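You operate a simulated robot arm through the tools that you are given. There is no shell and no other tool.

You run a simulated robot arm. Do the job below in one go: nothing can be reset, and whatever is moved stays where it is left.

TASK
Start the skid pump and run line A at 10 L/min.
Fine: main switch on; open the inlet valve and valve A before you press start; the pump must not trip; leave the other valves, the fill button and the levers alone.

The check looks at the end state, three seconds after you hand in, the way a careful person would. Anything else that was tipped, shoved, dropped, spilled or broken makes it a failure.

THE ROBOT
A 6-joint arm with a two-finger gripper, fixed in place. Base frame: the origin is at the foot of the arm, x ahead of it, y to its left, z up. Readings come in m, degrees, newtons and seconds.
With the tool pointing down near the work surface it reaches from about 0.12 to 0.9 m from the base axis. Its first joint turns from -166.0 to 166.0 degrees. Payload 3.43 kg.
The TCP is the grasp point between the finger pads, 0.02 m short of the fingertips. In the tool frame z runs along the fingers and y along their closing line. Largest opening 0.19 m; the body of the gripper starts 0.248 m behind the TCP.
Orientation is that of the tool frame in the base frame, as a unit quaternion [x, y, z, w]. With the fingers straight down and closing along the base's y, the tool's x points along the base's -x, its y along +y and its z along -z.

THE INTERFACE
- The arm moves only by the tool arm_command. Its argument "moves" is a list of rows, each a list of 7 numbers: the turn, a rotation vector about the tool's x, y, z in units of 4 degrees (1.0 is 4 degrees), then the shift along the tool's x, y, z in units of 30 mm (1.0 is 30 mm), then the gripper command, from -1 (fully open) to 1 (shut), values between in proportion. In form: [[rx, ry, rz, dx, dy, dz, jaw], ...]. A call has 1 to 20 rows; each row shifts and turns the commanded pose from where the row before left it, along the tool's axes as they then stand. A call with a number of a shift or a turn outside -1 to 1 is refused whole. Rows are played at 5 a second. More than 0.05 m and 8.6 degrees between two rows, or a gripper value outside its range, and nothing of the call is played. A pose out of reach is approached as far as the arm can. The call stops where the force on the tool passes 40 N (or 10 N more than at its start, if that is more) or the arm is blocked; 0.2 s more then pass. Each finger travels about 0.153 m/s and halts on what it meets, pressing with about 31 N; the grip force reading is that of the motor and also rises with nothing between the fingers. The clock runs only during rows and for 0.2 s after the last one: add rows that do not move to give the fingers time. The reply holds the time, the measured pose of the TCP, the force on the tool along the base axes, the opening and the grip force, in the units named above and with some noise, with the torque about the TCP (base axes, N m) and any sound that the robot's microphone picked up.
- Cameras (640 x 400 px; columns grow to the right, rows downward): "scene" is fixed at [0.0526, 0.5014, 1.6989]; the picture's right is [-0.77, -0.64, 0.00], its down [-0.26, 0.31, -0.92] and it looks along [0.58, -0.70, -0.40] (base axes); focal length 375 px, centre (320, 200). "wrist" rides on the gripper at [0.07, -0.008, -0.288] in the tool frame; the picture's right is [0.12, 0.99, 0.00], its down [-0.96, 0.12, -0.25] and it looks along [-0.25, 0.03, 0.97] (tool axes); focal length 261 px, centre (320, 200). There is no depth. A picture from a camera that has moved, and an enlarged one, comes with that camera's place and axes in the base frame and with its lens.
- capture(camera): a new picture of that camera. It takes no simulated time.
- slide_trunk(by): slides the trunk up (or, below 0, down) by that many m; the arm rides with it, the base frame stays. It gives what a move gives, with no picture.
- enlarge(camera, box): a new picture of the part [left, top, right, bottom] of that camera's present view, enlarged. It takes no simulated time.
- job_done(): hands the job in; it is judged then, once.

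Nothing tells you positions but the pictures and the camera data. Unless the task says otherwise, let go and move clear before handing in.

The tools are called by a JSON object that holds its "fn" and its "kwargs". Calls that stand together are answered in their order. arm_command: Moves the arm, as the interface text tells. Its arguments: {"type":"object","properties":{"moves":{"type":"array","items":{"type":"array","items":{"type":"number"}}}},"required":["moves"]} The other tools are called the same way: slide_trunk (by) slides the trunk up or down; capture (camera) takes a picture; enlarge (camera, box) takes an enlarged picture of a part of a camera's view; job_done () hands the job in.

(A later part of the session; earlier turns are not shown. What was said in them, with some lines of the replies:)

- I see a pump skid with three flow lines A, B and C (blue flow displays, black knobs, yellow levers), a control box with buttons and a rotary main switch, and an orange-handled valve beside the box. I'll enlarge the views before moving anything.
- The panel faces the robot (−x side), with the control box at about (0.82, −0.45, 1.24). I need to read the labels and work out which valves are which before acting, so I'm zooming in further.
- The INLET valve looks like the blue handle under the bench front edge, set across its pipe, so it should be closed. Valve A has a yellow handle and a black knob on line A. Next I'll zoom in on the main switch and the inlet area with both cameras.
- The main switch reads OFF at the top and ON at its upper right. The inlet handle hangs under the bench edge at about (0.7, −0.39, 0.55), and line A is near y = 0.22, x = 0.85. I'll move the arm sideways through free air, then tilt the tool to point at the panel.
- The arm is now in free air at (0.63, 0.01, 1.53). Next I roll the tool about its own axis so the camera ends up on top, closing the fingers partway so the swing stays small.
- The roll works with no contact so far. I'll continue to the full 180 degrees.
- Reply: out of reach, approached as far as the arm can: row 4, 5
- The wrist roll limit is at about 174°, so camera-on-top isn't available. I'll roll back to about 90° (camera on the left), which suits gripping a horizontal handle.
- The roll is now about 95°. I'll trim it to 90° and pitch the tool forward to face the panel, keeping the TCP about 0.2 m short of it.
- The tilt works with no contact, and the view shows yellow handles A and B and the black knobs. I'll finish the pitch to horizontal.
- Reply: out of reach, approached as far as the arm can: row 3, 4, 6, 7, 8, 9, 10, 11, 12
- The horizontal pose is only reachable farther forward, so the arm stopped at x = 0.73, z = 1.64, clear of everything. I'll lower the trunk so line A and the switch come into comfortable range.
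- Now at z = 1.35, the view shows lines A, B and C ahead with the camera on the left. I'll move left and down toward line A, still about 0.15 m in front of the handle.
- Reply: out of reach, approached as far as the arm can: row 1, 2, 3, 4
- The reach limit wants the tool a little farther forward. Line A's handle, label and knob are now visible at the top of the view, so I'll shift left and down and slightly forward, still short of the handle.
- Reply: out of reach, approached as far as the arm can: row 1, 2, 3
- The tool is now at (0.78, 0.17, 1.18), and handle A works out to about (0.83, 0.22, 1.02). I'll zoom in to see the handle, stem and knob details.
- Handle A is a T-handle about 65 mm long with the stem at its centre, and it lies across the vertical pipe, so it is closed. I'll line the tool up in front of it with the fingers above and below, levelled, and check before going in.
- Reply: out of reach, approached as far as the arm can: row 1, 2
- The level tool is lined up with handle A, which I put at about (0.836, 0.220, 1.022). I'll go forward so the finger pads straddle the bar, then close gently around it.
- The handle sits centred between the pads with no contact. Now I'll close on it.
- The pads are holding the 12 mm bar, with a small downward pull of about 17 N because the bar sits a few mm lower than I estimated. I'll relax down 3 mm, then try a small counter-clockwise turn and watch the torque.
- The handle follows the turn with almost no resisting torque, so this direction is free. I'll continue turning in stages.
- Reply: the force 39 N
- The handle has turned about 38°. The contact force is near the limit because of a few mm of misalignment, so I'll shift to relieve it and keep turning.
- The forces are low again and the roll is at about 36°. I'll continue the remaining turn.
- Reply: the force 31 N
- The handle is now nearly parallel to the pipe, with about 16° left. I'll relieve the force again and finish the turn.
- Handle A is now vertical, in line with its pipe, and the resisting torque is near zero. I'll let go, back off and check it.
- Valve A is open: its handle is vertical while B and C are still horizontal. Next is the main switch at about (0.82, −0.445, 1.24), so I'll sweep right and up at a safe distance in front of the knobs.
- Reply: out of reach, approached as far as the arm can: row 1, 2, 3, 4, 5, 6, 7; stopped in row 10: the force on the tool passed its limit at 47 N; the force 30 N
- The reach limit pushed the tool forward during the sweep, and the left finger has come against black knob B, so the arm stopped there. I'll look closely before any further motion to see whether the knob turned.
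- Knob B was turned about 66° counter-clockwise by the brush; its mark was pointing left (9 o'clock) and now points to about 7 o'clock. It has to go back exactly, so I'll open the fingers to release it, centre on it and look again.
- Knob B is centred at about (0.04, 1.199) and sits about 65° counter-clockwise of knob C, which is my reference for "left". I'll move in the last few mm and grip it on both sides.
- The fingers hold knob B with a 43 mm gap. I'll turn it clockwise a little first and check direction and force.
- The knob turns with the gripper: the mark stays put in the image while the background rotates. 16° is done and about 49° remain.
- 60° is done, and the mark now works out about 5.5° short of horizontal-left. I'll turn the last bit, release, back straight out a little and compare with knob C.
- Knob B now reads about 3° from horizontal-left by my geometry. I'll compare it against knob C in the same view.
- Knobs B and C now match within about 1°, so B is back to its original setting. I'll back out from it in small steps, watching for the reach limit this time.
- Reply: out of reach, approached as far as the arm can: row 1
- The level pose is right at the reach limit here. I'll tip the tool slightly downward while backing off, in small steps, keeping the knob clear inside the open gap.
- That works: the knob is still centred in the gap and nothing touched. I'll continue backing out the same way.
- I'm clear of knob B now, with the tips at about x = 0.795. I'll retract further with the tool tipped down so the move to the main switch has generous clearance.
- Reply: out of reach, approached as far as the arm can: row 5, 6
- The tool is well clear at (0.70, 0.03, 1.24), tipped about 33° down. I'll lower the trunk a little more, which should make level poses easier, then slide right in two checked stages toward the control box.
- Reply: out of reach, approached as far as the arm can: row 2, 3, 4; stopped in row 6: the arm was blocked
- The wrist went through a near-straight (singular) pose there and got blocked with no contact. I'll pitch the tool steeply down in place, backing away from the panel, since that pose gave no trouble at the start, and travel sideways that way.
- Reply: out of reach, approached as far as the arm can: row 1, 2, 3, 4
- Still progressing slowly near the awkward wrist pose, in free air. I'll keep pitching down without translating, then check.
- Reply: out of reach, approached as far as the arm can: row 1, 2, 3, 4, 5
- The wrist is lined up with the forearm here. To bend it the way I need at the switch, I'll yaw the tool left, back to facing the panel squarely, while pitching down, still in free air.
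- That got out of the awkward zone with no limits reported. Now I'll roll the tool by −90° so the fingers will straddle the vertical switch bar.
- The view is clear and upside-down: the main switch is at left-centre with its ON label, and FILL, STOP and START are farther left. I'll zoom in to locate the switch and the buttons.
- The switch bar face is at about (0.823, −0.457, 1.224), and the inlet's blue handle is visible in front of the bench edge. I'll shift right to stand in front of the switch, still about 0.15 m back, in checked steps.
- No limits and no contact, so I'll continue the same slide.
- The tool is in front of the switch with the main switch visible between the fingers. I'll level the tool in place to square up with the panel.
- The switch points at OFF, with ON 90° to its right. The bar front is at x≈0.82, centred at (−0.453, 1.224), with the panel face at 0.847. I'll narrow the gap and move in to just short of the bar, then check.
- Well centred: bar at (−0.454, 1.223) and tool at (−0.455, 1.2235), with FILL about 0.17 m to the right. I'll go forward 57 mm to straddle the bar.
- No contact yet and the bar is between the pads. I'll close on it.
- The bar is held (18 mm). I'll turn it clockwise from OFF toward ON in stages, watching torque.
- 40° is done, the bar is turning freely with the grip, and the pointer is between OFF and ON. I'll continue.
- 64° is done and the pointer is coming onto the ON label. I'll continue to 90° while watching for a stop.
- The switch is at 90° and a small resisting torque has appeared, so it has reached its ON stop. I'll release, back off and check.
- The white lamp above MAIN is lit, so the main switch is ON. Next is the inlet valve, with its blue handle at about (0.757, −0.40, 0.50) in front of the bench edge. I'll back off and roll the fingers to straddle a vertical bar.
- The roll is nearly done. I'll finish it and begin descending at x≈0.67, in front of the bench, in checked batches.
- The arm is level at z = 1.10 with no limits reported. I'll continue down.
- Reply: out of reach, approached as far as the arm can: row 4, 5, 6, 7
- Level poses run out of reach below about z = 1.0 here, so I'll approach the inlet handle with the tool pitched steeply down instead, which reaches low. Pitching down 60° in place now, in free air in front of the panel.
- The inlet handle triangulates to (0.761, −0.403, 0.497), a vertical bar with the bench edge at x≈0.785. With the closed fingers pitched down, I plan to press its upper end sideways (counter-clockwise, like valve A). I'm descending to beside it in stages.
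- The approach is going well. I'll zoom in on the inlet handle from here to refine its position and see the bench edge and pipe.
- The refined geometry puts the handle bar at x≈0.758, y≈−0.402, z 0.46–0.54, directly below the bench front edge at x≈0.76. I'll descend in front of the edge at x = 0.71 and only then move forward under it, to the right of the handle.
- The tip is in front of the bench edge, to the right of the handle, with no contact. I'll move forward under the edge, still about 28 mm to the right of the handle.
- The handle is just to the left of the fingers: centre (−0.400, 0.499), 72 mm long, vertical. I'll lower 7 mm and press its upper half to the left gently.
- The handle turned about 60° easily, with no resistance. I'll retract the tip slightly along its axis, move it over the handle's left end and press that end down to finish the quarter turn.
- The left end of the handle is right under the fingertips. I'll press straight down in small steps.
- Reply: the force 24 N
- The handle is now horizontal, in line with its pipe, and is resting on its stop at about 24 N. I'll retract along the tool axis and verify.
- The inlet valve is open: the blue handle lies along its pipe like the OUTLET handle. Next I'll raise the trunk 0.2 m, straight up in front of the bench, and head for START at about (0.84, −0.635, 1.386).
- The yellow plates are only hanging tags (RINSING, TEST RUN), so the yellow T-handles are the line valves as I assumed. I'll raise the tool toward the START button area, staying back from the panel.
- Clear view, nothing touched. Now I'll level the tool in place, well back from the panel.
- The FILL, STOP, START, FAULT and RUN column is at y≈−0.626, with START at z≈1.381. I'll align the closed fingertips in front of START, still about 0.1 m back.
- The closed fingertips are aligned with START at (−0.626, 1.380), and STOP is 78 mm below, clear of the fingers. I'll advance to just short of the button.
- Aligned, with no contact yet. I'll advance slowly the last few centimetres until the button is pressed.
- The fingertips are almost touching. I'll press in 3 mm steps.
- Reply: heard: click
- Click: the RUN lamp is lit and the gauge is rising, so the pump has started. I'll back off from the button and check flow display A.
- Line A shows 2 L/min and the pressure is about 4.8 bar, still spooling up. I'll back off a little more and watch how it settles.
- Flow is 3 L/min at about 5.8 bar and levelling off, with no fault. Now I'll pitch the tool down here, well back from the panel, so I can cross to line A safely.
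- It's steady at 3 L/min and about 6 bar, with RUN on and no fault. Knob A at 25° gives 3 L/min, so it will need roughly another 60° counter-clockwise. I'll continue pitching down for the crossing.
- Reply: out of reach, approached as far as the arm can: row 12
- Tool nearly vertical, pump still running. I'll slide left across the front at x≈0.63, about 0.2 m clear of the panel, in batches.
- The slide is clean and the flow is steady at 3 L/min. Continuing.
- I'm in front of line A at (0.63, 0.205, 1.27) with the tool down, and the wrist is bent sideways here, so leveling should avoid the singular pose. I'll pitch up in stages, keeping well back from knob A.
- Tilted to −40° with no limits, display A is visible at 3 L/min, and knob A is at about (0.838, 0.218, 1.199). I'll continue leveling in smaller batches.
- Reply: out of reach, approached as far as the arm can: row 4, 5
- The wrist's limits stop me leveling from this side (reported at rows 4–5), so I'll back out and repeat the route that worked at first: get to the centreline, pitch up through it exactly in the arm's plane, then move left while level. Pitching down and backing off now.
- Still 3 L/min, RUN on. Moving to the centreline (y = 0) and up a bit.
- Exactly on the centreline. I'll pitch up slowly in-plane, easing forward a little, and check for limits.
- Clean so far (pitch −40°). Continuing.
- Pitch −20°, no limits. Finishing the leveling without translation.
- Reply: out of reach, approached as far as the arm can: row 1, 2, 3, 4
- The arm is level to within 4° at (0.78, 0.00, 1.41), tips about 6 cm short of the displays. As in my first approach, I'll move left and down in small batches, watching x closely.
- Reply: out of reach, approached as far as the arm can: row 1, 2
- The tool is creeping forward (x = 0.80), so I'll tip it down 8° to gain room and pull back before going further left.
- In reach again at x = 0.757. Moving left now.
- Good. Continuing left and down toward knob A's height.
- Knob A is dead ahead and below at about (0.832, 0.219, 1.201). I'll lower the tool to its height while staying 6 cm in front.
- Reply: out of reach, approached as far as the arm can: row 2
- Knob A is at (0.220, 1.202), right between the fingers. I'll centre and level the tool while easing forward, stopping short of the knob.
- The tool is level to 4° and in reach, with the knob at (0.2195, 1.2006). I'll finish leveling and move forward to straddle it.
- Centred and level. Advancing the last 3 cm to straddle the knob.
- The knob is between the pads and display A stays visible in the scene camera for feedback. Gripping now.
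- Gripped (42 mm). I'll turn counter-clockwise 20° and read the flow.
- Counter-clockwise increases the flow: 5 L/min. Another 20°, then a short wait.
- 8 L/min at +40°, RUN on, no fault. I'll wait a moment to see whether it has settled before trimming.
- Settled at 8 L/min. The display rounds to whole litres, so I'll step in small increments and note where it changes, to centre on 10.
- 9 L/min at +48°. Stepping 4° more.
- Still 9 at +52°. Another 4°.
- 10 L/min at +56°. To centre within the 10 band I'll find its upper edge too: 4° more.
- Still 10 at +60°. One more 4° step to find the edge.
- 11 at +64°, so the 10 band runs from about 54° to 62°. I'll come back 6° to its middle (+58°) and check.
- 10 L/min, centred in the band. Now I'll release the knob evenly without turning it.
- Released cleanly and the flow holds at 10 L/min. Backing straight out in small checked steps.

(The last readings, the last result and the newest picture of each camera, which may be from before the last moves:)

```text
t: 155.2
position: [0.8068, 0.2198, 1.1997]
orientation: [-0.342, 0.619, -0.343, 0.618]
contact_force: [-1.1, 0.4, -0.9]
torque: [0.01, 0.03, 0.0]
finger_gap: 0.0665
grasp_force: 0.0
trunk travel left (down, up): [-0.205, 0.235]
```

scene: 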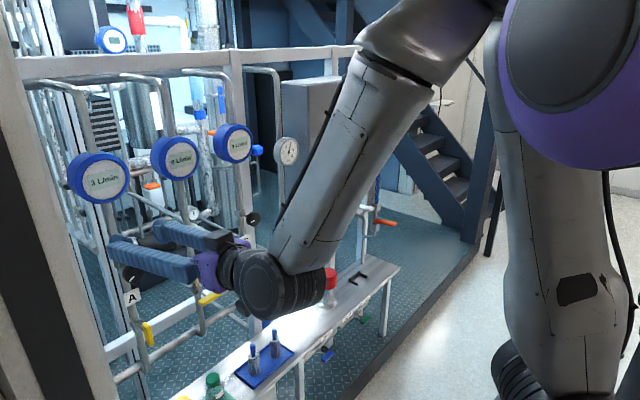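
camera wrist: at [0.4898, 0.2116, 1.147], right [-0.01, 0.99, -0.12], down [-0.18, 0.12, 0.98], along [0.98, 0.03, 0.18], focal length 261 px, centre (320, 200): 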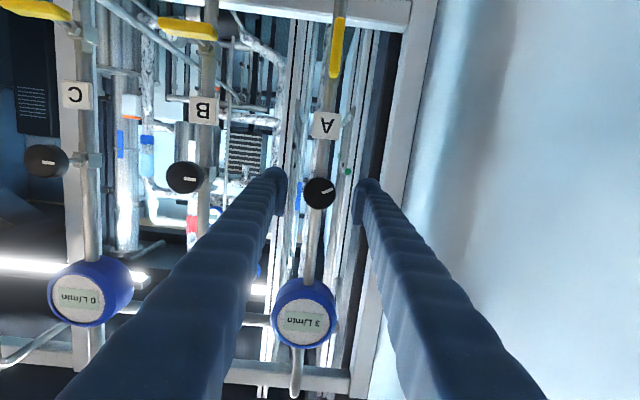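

Still in reach at x = 0.807, about level with the knob face. Continuing back with a slight downward tip for room.

{"fn": "arm_command", "kwargs": {"moves": [[0, 0, 0, 0, 0, -0.4, 0.3], [-0.847, 0.531, 0, 0, 0, -0.3, 0.3], [-0.847, 0.531, 0, 0, 0, -0.3, 0.3], [-0.847, 0.531, 0, 0, 0, -0.3, 0.3]]}}

{"fn": "capture", "kwargs": {"camera": "wrist"}}

{"fn": "capture", "kwargs": {"camera": "scene"}}

```text
t: 156.2
position: [0.7666, 0.2187, 1.2022]
orientation: [-0.376, 0.68, -0.304, 0.55]
contact_force: [0.9, -0.1, 0.8]
torque: [0.03, -0.01, -0.02]
finger_gap: 0.0667
grasp_force: 0.1
trunk travel left (down, up): [-0.205, 0.235]
```

```text
taken
camera wrist: at [0.4793, 0.1545, 1.2334], right [-0.19, 0.43, -0.89], down [-0.15, 0.88, 0.46], along [0.97, 0.22, -0.1], focal length 261 px, centre (320, 200)
```

wrist: 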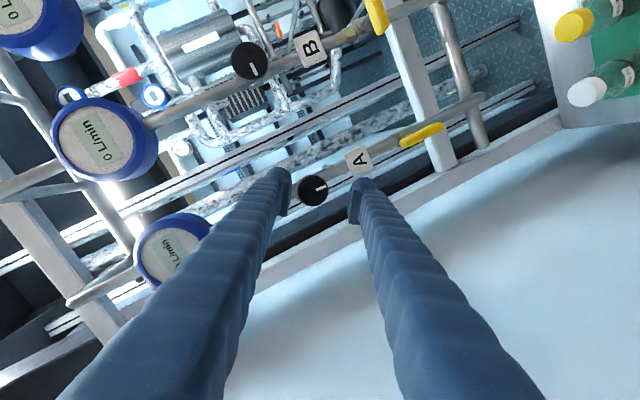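

```text
taken
```

scene: 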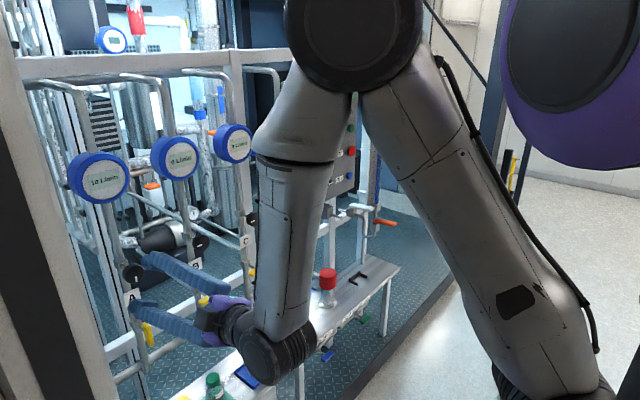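

Clear of the knob, and the display reads 10 L/min. I'll withdraw further into free space.

{"fn": "arm_command", "kwargs": {"moves": [[-0.847, 0.531, 0, 0, 0, -0.5, 0.3], [-0.847, 0.531, 0, 0, 0, -0.5, 0.3], [-0.847, 0.531, 0, 0, 0, -0.5, 0.3], [-0.847, 0.531, 0, 0, 0, -0.5, 0.3], [-0.847, 0.531, 0, 0, 0, -0.5, 0.3], [-0.847, 0.531, 0, 0, 0, -0.5, 0.3]]}}

{"fn": "capture", "kwargs": {"camera": "scene"}}

{"fn": "enlarge", "kwargs": {"camera": "scene", "box": [60, 120, 260, 260]}}

{"fn": "capture", "kwargs": {"camera": "wrist"}}

```text
t: 157.6
position: [0.6837, 0.2193, 1.2364]
orientation: [-0.432, 0.779, -0.22, 0.398]
contact_force: [-0.3, 1.1, -0.3]
torque: [-0.02, -0.01, 0.0]
finger_gap: 0.0666
grasp_force: 0.0
trunk travel left (down, up): [-0.205, 0.235]
```

```text
taken
```

scene: 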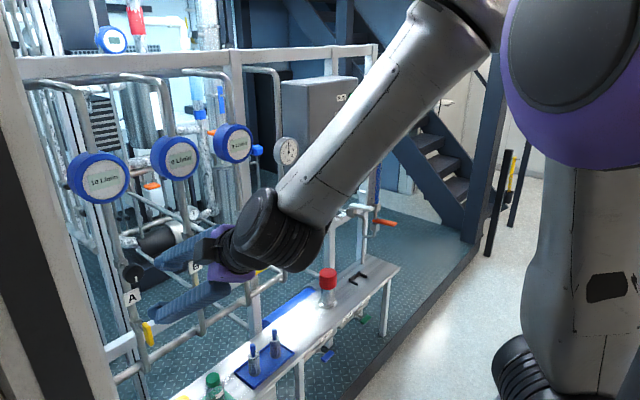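

```text
2.86 times, centred on (160, 190) of scene
camera zoom: at [0.0526, 0.5014, 1.6989], right [-0.77, -0.64, 0.0], down [-0.26, 0.31, -0.92], along [0.58, -0.7, -0.4], focal length 1072 px, centre (777, 229)
```

zoom: 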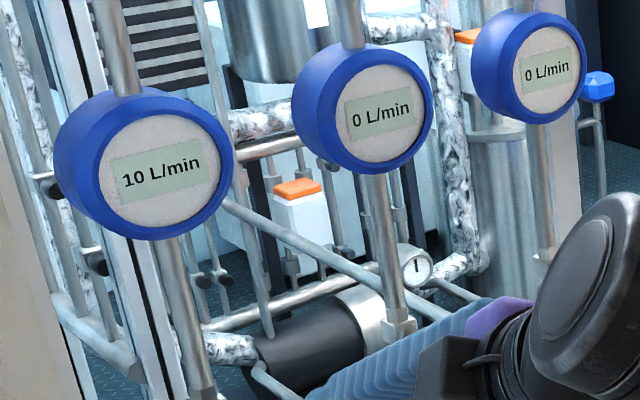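

```text
taken
camera wrist: at [0.4331, 0.1553, 1.3813], right [-0.53, 0.43, -0.73], down [0.04, 0.88, 0.48], along [0.85, 0.22, -0.48], focal length 261 px, centre (320, 200)
```

wrist: 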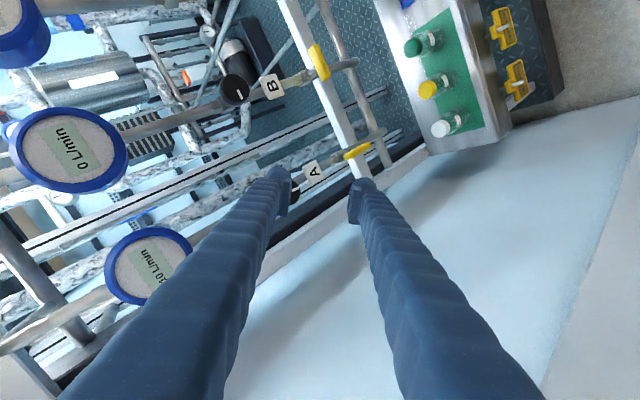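

Display A reads 10, B and C read 0, and the bottles and signs are undisturbed. The forearm hides the lamps from the scene camera, so I'll lower the trunk 0.1 m in this free position to check RUN/FAULT and knob B.

{"fn": "slide_trunk", "kwargs": {"by": -0.12}}

{"fn": "capture", "kwargs": {"camera": "scene"}}

{"fn": "enlarge", "kwargs": {"camera": "scene", "box": [260, 70, 400, 210]}}

{"fn": "enlarge", "kwargs": {"camera": "scene", "box": [60, 130, 280, 280]}}

```text
t: 159.1
position: [0.6847, 0.2198, 1.1165]
orientation: [-0.43, 0.78, -0.221, 0.397]
contact_force: [0.4, -0.6, 0.6]
torque: [-0.01, 0.03, 0.0]
finger_gap: 0.0664
grasp_force: 0.1
trunk travel left (down, up): [-0.085, 0.355]
```

```text
taken
```

scene: 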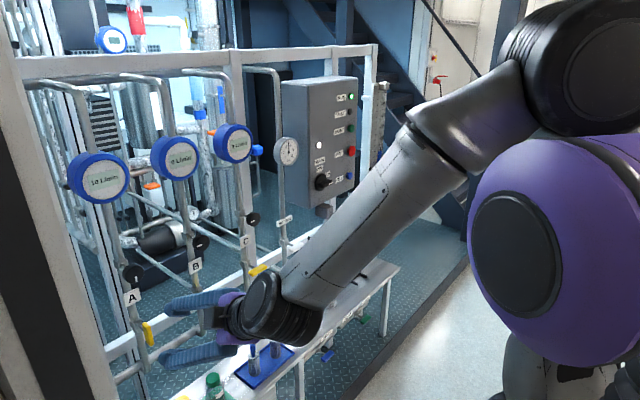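

```text
2.86 times, centred on (330, 140) of scene
camera zoom: at [0.0526, 0.5014, 1.6989], right [-0.77, -0.64, 0.0], down [-0.26, 0.31, -0.92], along [0.58, -0.7, -0.4], focal length 1072 px, centre (291, 371)
```

zoom: 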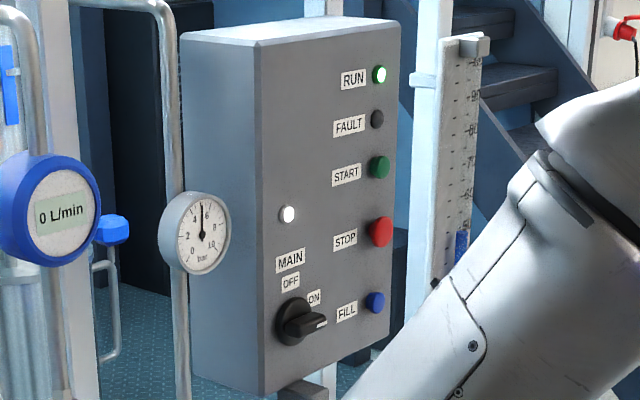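

```text
2.67 times, centred on (170, 205) of scene
camera zoom: at [0.0526, 0.5014, 1.6989], right [-0.77, -0.64, 0.0], down [-0.26, 0.31, -0.92], along [0.58, -0.7, -0.4], focal length 1001 px, centre (720, 187)
```

zoom: 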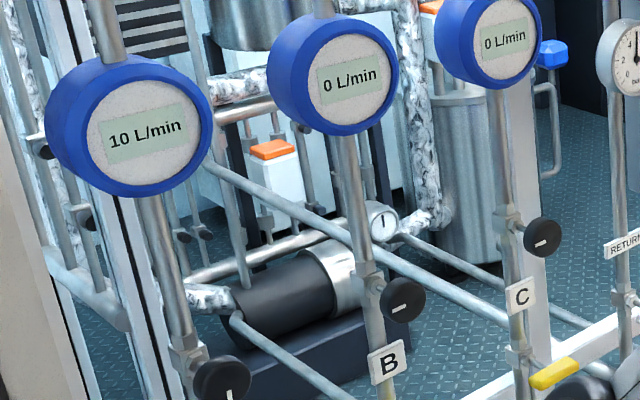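

RUN is lit, FAULT is dark, MAIN is on, the gauge is at about 5.3 bar, and line A is at 10 L/min. One last close comparison of knobs B and C and the B/C handles before handing in.

{"fn": "enlarge", "kwargs": {"camera": "scene", "box": [180, 205, 270, 275]}}

{"fn": "enlarge", "kwargs": {"camera": "scene", "box": [110, 170, 300, 280]}}

{"fn": "capture", "kwargs": {"camera": "wrist"}}

```text
5.71 times, centred on (225, 240) of scene
camera zoom: at [0.0526, 0.5014, 1.6989], right [-0.77, -0.64, 0.0], down [-0.26, 0.31, -0.92], along [0.58, -0.7, -0.4], focal length 2144 px, centre (863, -29)
```

zoom: 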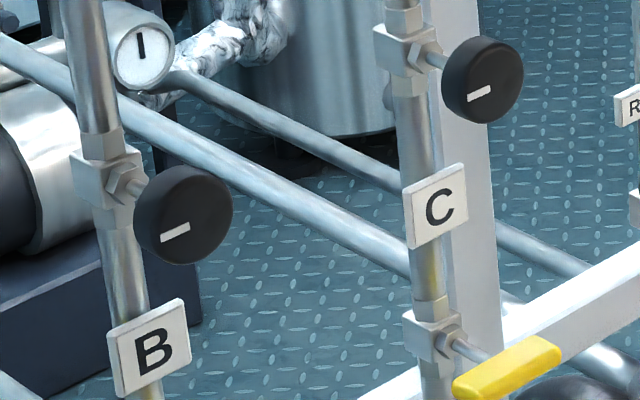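

```text
3.37 times, centred on (205, 225) of scene
camera zoom: at [0.0526, 0.5014, 1.6989], right [-0.77, -0.64, 0.0], down [-0.26, 0.31, -0.92], along [0.58, -0.7, -0.4], focal length 1264 px, centre (707, 116)
```

zoom: 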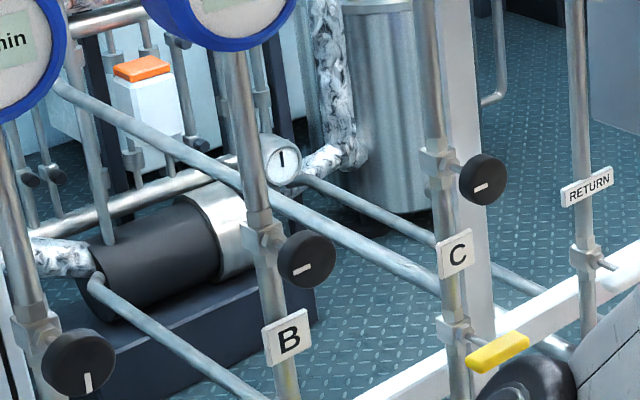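

```text
taken
camera wrist: at [0.4338, 0.1554, 1.2609], right [-0.53, 0.43, -0.73], down [0.04, 0.88, 0.48], along [0.85, 0.22, -0.48], focal length 261 px, centre (320, 200)
```

wrist: 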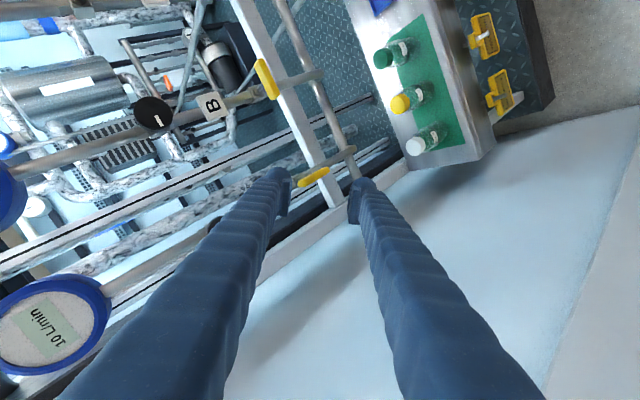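

Everything checks out. MAIN is on, the inlet and valve A handles are open, RUN is lit with FAULT dark, and line A is steady at 10 L/min. Knob B, which I bumped and turned earlier, is back in line with knob C, and the B and C handles are still closed. The arm has let go and is clear, so I'm handing in.

{"fn": "job_done", "kwargs": {}}

```text
The job is handed in.
```

The pump is running and line A reads a steady 10 L/min. I had one mishap, bumping knob B, described below. I've handed the job in but haven't seen the check's result.

- **Main switch:** on, with its lamp lit.
- **Inlet valve and valve A:** both opened before I pressed start.
- **Pump:** the RUN lamp is lit, FAULT stayed dark, and the gauge sits at roughly 5 bar.
- **Line A flow:** I opened black knob A about 58° from where I found it, which puts the flow in the middle of the range the display shows as 10.
- **Left alone:** the fill button, the levers, the outlet valve and the B and C valve handles. Lines B and C both read 0 L/min.

**Knob B:** while moving across the panel, the gripper hit black knob B and turned it about 65°. I turned it back before starting the pump, and its mark now matches knob C's and its original position to within about 1–3° by camera.

The arm has let go and is clear of the skid.
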